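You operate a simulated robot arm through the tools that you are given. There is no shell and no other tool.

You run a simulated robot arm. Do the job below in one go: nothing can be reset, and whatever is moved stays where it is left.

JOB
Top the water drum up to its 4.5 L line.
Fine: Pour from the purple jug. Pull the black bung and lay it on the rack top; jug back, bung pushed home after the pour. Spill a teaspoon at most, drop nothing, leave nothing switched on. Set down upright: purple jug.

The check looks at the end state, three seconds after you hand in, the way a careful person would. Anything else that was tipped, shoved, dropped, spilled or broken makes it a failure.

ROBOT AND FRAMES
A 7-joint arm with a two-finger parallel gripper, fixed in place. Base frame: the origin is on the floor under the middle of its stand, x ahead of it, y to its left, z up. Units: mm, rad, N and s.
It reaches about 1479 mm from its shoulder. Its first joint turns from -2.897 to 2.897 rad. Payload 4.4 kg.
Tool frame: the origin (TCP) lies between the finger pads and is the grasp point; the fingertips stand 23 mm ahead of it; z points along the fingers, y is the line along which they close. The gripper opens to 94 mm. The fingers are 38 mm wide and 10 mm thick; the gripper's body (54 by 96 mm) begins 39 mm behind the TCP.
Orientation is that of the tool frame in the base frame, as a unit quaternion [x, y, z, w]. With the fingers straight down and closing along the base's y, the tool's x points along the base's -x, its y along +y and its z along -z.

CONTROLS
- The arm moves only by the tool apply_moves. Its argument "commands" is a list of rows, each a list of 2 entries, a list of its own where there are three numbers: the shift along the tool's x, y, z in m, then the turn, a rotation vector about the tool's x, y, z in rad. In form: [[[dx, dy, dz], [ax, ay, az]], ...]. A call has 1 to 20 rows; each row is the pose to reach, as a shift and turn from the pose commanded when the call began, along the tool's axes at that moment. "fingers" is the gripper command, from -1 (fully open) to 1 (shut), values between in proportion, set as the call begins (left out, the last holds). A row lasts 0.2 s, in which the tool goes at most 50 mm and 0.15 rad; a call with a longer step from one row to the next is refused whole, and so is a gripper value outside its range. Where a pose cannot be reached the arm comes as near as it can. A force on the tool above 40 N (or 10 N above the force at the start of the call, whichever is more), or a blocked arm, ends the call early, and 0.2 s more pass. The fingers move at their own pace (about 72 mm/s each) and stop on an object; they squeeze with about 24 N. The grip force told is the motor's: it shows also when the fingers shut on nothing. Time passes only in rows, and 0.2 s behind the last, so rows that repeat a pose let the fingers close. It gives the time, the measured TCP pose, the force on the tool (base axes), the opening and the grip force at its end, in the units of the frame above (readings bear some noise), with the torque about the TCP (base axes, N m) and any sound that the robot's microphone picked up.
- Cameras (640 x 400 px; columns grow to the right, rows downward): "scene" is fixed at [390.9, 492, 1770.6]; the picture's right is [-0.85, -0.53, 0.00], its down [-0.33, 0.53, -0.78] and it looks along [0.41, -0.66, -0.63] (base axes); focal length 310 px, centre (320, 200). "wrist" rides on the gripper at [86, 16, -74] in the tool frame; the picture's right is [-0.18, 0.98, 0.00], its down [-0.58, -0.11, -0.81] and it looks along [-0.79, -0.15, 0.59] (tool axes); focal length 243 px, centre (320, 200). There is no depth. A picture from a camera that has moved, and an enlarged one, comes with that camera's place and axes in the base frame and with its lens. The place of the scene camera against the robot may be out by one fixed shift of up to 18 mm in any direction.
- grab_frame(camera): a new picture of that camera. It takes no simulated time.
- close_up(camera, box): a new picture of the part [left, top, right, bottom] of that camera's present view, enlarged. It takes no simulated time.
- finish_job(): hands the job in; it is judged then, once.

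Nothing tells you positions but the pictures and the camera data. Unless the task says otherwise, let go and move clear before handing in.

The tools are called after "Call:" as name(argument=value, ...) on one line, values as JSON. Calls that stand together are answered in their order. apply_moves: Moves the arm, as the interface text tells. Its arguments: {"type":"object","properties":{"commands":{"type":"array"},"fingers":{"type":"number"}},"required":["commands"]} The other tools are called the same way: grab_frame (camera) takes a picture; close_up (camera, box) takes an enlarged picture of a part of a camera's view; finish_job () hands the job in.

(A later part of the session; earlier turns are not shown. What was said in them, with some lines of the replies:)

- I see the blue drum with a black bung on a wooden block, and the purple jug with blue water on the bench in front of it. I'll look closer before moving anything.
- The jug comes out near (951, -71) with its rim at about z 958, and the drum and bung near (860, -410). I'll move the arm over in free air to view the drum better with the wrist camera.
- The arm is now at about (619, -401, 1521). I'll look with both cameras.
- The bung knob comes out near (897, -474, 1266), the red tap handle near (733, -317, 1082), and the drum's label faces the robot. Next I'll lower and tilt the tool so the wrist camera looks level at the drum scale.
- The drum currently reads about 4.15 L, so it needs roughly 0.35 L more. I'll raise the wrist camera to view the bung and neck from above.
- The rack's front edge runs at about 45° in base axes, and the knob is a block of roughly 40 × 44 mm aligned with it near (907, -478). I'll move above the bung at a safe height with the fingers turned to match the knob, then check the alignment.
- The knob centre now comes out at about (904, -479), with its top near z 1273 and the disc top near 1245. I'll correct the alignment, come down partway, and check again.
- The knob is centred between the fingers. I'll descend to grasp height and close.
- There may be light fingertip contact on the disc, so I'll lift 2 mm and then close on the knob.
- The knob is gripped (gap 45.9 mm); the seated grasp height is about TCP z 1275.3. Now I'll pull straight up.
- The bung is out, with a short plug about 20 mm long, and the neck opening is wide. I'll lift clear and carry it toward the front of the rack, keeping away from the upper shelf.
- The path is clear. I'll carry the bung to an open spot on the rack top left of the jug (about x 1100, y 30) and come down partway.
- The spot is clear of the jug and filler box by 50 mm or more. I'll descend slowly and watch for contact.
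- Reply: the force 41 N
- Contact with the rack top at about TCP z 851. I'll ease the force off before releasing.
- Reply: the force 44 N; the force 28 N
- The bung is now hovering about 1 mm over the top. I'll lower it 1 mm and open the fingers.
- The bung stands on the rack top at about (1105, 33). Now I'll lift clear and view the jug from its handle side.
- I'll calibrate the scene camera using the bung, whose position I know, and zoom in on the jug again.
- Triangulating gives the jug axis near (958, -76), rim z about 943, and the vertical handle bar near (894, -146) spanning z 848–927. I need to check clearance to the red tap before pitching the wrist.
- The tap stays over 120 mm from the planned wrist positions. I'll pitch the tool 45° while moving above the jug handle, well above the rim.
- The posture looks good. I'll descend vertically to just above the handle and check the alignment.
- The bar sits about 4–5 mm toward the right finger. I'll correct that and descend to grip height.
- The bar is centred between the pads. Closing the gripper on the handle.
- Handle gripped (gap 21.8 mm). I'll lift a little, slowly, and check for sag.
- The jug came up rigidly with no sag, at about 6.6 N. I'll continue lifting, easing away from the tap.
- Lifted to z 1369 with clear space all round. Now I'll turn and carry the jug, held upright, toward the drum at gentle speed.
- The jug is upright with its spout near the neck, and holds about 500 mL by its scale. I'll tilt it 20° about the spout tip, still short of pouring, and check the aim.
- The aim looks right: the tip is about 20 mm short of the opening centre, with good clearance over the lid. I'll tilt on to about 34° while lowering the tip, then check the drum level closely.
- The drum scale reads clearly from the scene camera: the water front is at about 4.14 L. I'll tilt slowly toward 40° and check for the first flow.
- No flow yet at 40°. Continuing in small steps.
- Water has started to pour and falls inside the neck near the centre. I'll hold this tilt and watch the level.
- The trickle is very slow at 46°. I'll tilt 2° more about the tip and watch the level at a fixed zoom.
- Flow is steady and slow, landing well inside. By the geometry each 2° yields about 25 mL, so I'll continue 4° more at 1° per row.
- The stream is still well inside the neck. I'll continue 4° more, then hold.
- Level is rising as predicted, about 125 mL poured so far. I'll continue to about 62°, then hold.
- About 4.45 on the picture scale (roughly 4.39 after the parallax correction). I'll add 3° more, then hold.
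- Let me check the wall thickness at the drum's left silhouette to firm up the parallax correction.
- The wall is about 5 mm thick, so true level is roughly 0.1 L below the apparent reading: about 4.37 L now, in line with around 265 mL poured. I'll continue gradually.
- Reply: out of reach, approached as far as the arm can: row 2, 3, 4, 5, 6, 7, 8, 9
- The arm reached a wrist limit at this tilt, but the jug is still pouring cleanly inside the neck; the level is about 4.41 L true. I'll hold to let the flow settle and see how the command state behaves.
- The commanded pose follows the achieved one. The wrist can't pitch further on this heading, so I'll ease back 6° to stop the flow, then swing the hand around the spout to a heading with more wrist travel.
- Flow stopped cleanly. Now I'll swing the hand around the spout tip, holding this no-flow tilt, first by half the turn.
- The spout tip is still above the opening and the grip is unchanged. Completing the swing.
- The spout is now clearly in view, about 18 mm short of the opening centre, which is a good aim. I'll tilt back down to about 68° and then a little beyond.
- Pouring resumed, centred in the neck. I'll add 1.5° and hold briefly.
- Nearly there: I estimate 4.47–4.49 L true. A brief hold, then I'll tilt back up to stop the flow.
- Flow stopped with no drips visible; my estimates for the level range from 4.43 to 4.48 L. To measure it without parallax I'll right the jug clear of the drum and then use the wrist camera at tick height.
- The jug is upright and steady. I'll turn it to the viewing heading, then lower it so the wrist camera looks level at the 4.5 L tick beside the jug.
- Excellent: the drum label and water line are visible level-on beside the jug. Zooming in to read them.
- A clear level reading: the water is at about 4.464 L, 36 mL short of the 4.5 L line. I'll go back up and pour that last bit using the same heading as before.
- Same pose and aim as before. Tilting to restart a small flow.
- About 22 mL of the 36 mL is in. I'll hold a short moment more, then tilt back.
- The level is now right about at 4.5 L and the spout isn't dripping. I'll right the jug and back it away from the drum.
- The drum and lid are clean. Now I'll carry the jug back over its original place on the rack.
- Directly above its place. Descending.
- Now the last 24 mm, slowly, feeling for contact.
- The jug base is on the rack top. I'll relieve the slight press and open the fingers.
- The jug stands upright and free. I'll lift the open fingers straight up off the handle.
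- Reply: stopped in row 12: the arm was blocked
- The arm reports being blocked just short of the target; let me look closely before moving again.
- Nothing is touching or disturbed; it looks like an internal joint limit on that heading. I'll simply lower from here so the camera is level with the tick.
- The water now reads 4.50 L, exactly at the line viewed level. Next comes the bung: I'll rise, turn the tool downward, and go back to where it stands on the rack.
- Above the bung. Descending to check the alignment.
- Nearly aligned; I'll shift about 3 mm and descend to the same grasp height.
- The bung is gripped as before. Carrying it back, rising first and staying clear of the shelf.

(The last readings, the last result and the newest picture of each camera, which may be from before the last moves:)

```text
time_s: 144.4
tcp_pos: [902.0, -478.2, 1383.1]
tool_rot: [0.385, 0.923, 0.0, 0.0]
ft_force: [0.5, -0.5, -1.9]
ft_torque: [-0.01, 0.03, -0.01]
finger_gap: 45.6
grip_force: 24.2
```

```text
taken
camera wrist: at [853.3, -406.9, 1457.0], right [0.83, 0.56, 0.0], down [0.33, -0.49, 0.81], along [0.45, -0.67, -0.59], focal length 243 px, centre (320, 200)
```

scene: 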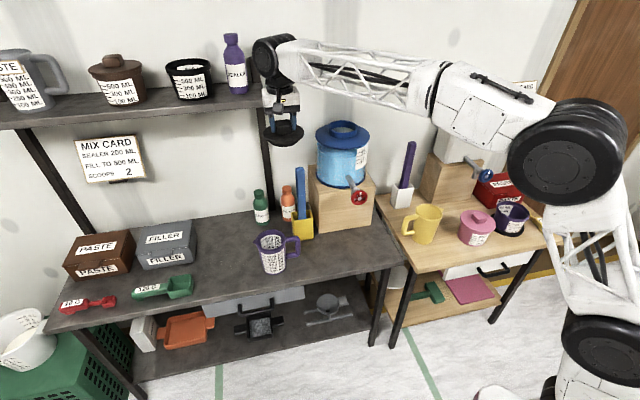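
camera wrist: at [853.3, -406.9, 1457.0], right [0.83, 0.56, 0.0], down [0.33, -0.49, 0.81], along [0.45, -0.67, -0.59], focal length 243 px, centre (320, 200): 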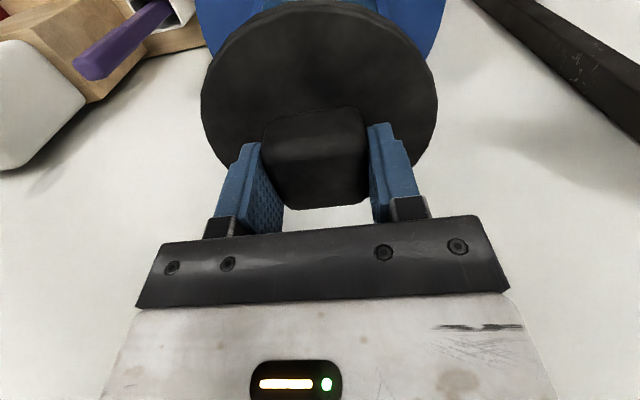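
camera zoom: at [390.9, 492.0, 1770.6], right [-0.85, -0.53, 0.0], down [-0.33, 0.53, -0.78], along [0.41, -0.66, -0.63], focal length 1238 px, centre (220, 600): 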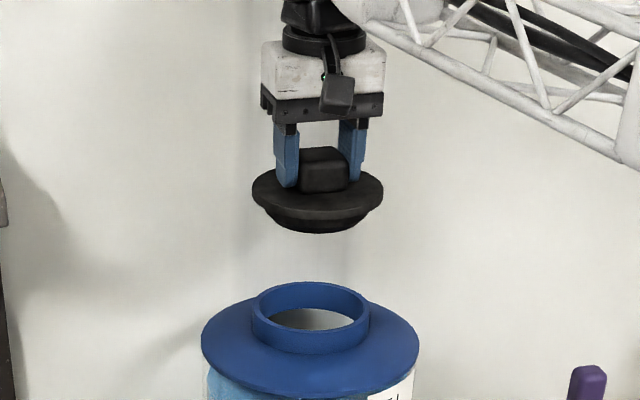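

The bung is lined up over the neck. Lowering toward it.

Call:
apply_moves(commands=[[[0, 0, 0.015], [0, 0, 0]], [[0, 0, 0.035], [0, 0, 0]], [[0, 0, 0.055], [0, 0, 0]], [[0, 0, 0.068], [0, 0, 0]], [[0, 0, 0.072], [0, 0, 0]], [[0, 0, 0.072], [0, 0, 0]]])

Call:
close_up(camera="scene", box=[305, 80, 385, 150])

```text
time_s: 145.8
tcp_pos: [902.7, -479.3, 1311.7]
tool_rot: [0.384, 0.923, 0.0, -0.001]
ft_force: [0.3, 1.1, -1.3]
ft_torque: [-0.04, -0.01, -0.03]
finger_gap: 45.7
grip_force: 23.9
```

```text
5.71 times, centred on (345, 115) of scene
camera zoom: at [390.9, 492.0, 1770.6], right [-0.85, -0.53, 0.0], down [-0.33, 0.53, -0.78], along [0.41, -0.66, -0.63], focal length 1769 px, centre (177, 686)
```

zoom: 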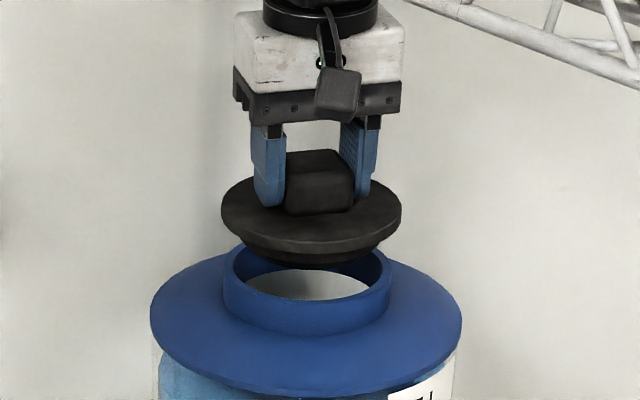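

Alignment matches the moment it was pulled out. Now I'll insert it slowly.

Call:
apply_moves(commands=[[[0, 0, 0.005], [0, 0, 0]], [[0, 0, 0.01], [0, 0, 0]], [[0, 0, 0.015], [0, 0, 0]], [[0, 0, 0.019], [0, 0, 0]], [[0, 0, 0.023], [0, 0, 0]], [[0, 0, 0.026], [0, 0, 0]], [[0, 0, 0.029], [0, 0, 0]], [[0, 0, 0.032], [0, 0, 0]]])

Call:
close_up(camera="scene", box=[305, 80, 385, 150])

```text
time_s: 147.6
tcp_pos: [902.5, -479.2, 1278.7]
tool_rot: [0.384, 0.923, 0.0, 0.0]
ft_force: [-0.7, 0.8, -1.4]
ft_torque: [0.01, 0.0, 0.03]
finger_gap: 45.9
grip_force: 24.4
```

```text
5.71 times, centred on (345, 115) of scene
camera zoom: at [390.9, 492.0, 1770.6], right [-0.85, -0.53, 0.0], down [-0.33, 0.53, -0.78], along [0.41, -0.66, -0.63], focal length 1769 px, centre (177, 686)
```

zoom: 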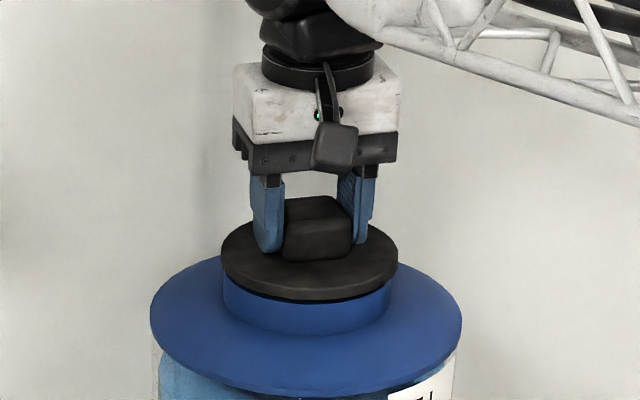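

The plug is in the neck with a few millimetres left. Pressing it home.

Call:
apply_moves(commands=[[[0, 0, 0.0015], [0, 0, 0]], [[0, 0, 0.003], [0, 0, 0]], [[0, 0, 0.0045], [0, 0, 0]], [[0, 0, 0.006], [0, 0, 0]], [[0, 0, 0.0075], [0, 0, 0]], [[0, 0, 0.009], [0, 0, 0]]])

Call:
close_up(camera="scene", box=[305, 80, 385, 150])

```text
time_s: 149.0
tcp_pos: [902.3, -480.0, 1273.1]
tool_rot: [0.385, 0.923, 0.0, 0.001]
ft_force: [4.4, -6.4, 35.5]
ft_torque: [-0.11, 0.02, -0.02]
finger_gap: 45.8
grip_force: 23.5
```

```text
5.71 times, centred on (345, 115) of scene
camera zoom: at [390.9, 492.0, 1770.6], right [-0.85, -0.53, 0.0], down [-0.33, 0.53, -0.78], along [0.41, -0.66, -0.63], focal length 1769 px, centre (177, 686)
```

zoom: 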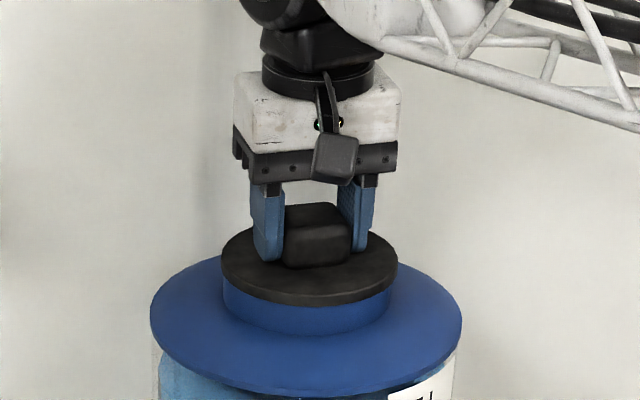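

The bung is seated and took a 35 N press. I'll relax the press and release.

Call:
apply_moves(commands=[[[0, 0, -0.001], [0, 0, 0]], [[0, 0, -0.002], [0, 0, 0]], [[0, 0, -0.002], [0, 0, 0]]])

```text
time_s: 149.8
tcp_pos: [902.2, -479.5, 1274.1]
tool_rot: [0.385, 0.923, 0.0, -0.001]
ft_force: [-8.1, -5.8, 29.6]
ft_torque: [-0.05, -0.06, -0.1]
finger_gap: 45.7
grip_force: 23.9
```

Call:
apply_moves(commands=[[[0, 0, -0.001], [0, 0, 0]], [[0, 0, -0.002], [0, 0, 0]], [[0, 0, -0.002], [0, 0, 0]]])

```text
time_s: 150.6
tcp_pos: [903.5, -479.4, 1273.4]
tool_rot: [0.384, 0.923, -0.001, -0.001]
ft_force: [-11.0, -0.8, 5.1]
ft_torque: [-0.12, 0.01, -0.12]
finger_gap: 45.6
grip_force: 23.7
```

Call:
apply_moves(commands=[[[0, 0, -0.0005], [0, 0, 0]], [[0, 0, -0.0005], [0, 0, 0]]])

Call:
apply_moves(commands=[[[0, 0, 0], [0, 0, 0]], [[0, 0, 0], [0, 0, 0]], [[0, 0, 0], [0, 0, 0]], [[0, 0, 0], [0, 0, 0]]], fingers=-1)

Call:
close_up(camera="scene", box=[305, 80, 385, 150])

```text
time_s: 151.2
tcp_pos: [903.4, -478.5, 1275.2]
tool_rot: [0.384, 0.923, 0.0, -0.001]
ft_force: [0.3, 1.7, -5.7]
ft_torque: [0.08, -0.01, 0.0]
finger_gap: 45.5
grip_force: 23.7
```

```text
time_s: 152.2
tcp_pos: [904.0, -479.3, 1275.3]
tool_rot: [0.385, 0.923, 0.0, 0.0]
ft_force: [0.1, 0.5, 0.3]
ft_torque: [-0.01, -0.03, -0.02]
finger_gap: 93.9
grip_force: 0.1
```

```text
5.71 times, centred on (345, 115) of scene
camera zoom: at [390.9, 492.0, 1770.6], right [-0.85, -0.53, 0.0], down [-0.33, 0.53, -0.78], along [0.41, -0.66, -0.63], focal length 1769 px, centre (177, 686)
```

zoom: 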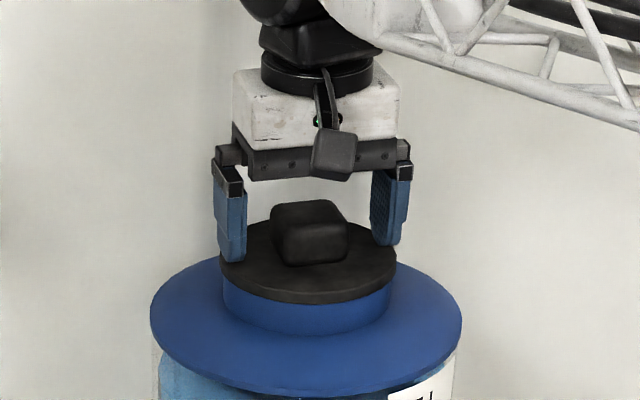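

Released. The bung may have risen a hair as I let go, so I'll lift clear, close the fingers, and press down on the knob top to make sure it's fully home.

Call:
apply_moves(commands=[[[0, 0, -0.01], [0, 0, 0]], [[0, 0, -0.03], [0, 0, 0]], [[0, 0, -0.06], [0, 0, 0]], [[0, 0, -0.06], [0, 0, 0]]])

Call:
close_up(camera="scene", box=[310, 105, 375, 155])

Call:
apply_moves(commands=[[[0, 0, 0], [0, 0, 0]], [[0, 0, 0], [0, 0, 0]], [[0, 0, 0], [0, 0, 0]], [[0, 0, 0], [0, 0, 0]], [[0, 0, 0], [0, 0, 0]]], fingers=1)

```text
time_s: 153.2
tcp_pos: [901.7, -478.2, 1335.4]
tool_rot: [0.384, 0.923, 0.0, 0.0]
ft_force: [0.1, -0.2, -0.5]
ft_torque: [0.03, 0.0, 0.0]
finger_gap: 93.8
grip_force: 0.0
```

```text
8.00 times, centred on (342, 130) of scene
camera zoom: at [390.9, 492.0, 1770.6], right [-0.85, -0.53, 0.0], down [-0.33, 0.53, -0.78], along [0.41, -0.66, -0.63], focal length 2476 px, centre (140, 760)
```

zoom: 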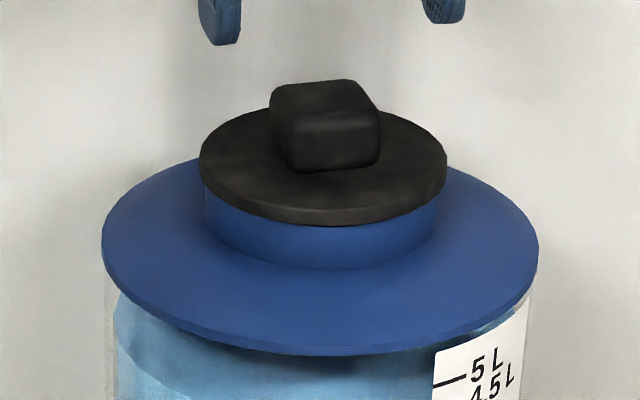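

```text
time_s: 154.4
tcp_pos: [902.1, -479.3, 1335.7]
tool_rot: [0.384, 0.923, 0.0, 0.0]
ft_force: [-0.1, 0.1, 0.1]
ft_torque: [0.01, 0.0, -0.03]
finger_gap: 0.0
grip_force: 24.5
```

It is about 1.8 mm proud compared with the first picture, so I'll press it down with the closed fingertips.

Call:
apply_moves(commands=[[[0, 0, 0.01], [0, 0, 0]], [[0, 0, 0.02], [0, 0, 0]], [[0, 0, 0.027], [0, 0, 0]], [[0, 0, 0.03], [0, 0, 0]], [[0, 0, 0.033], [0, 0, 0]], [[0, 0, 0.036], [0, 0, 0]], [[0, 0, 0.038], [0, 0, 0]], [[0, 0, 0.04], [0, 0, 0]]])

Call:
close_up(camera="scene", box=[310, 105, 375, 155])

```text
time_s: 156.1
tcp_pos: [902.5, -479.6, 1302.8]
tool_rot: [0.385, 0.923, -0.001, 0.004]
ft_force: [-0.7, 1.3, 1.3]
ft_torque: [0.01, 0.03, -0.02]
finger_gap: 0.0
grip_force: 23.9
stopped in row 8: the force on the tool passed its limit at 44 N (the readings are from after the stop); the commanded pose is now the measured one
```

```text
8.00 times, centred on (342, 130) of scene
camera zoom: at [390.9, 492.0, 1770.6], right [-0.85, -0.53, 0.0], down [-0.33, 0.53, -0.78], along [0.41, -0.66, -0.63], focal length 2476 px, centre (140, 760)
```

zoom: 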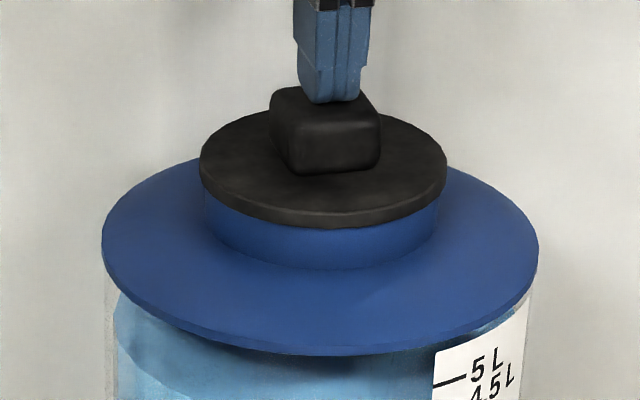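

Pressed home with 44 N; the disc edge now matches the original picture. Lifting away and clear.

Call:
apply_moves(commands=[[[0, 0, -0.01], [0, 0, 0]], [[0, 0, -0.04], [0, 0, 0]], [[0, 0, -0.08], [0, 0, 0]], [[0, 0, -0.12], [0, 0, 0]], [[0.03, 0.02, -0.15], [0, 0, 0]], [[0.06, 0.04, -0.17], [0, 0, 0]], [[0.1, 0.06, -0.18], [0, 0, 0]], [[0.14, 0.08, -0.19], [0, 0, 0]], [[0.18, 0.1, -0.2], [0, 0, 0]], [[0.2, 0.11, -0.2], [0, 0, 0]]], fingers=-1)

Call:
grab_frame(camera="scene")

Call:
close_up(camera="scene", box=[310, 105, 375, 155])

Call:
close_up(camera="scene", box=[245, 205, 375, 285])

Call:
close_up(camera="scene", box=[290, 110, 400, 240])

```text
time_s: 158.3
tcp_pos: [838.5, -259.7, 1500.4]
tool_rot: [0.385, 0.923, 0.0, 0.003]
ft_force: [1.1, -0.1, -0.7]
ft_torque: [-0.03, 0.01, -0.01]
finger_gap: 94.0
grip_force: 0.0
```

```text
taken
```

scene: 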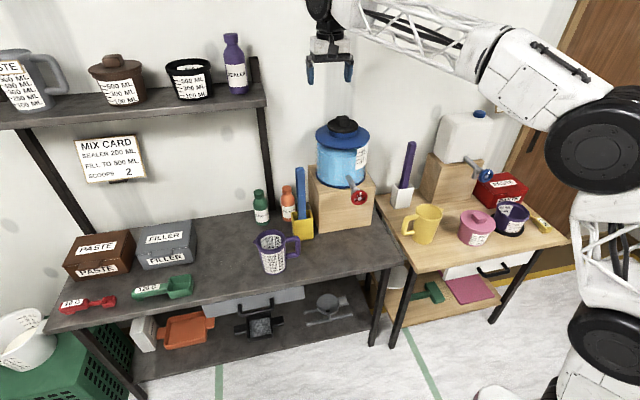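

```text
8.00 times, centred on (342, 130) of scene
camera zoom: at [390.9, 492.0, 1770.6], right [-0.85, -0.53, 0.0], down [-0.33, 0.53, -0.78], along [0.41, -0.66, -0.63], focal length 2476 px, centre (140, 760)
```

zoom: 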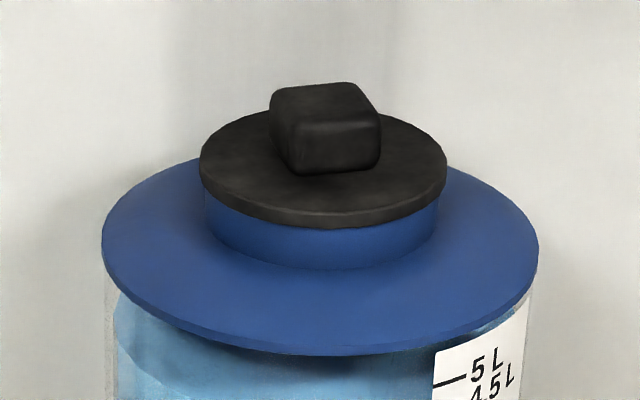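

```text
4.92 times, centred on (310, 245) of scene
camera zoom: at [390.9, 492.0, 1770.6], right [-0.85, -0.53, 0.0], down [-0.33, 0.53, -0.78], along [0.41, -0.66, -0.63], focal length 1524 px, centre (369, -22)
```

zoom: 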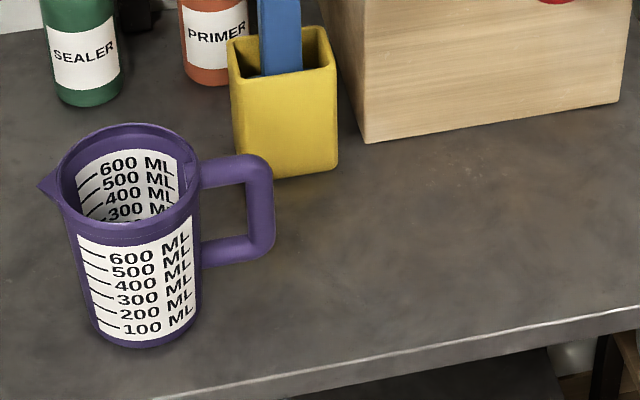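

```text
3.08 times, centred on (345, 175) of scene
camera zoom: at [390.9, 492.0, 1770.6], right [-0.85, -0.53, 0.0], down [-0.33, 0.53, -0.78], along [0.41, -0.66, -0.63], focal length 952 px, centre (243, 277)
```

zoom: 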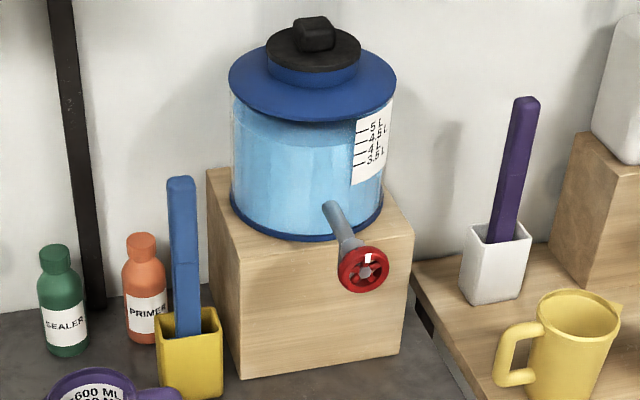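

The drum reads 4.5 L viewed level, and the bung is seated as in the first picture. The jug stands upright back in its place, the tap is unchanged, nothing is spilled or shifted, and the arm is clear with open fingers. I'm handing in.

Call:
finish_job()

```text
The job is handed in.
```

The water drum is topped up to its 4.5 L line and the job is handed in. My last reading, with the camera level with the mark, was about 4.50 L.

- **Pour:** I poured from the purple jug in two goes. The first stopped about 36 mL short, so I measured and added the rest. I saw no water outside the drum.
- **Bung:** It waited on the dark worktop beside the jug while I poured, as I took "rack top" to mean that surface. It sat slightly high when I first put it back, so I pressed it down with 44 N. It now looks the same as in the first picture.
- **Jug:** It stands upright in its original place with the leftover water in it.
- **Everything else:** The tap and the other items look as they did at the start. On the way to the final level check, the arm stopped once, reporting it was blocked. I saw nothing touched or moved by it.
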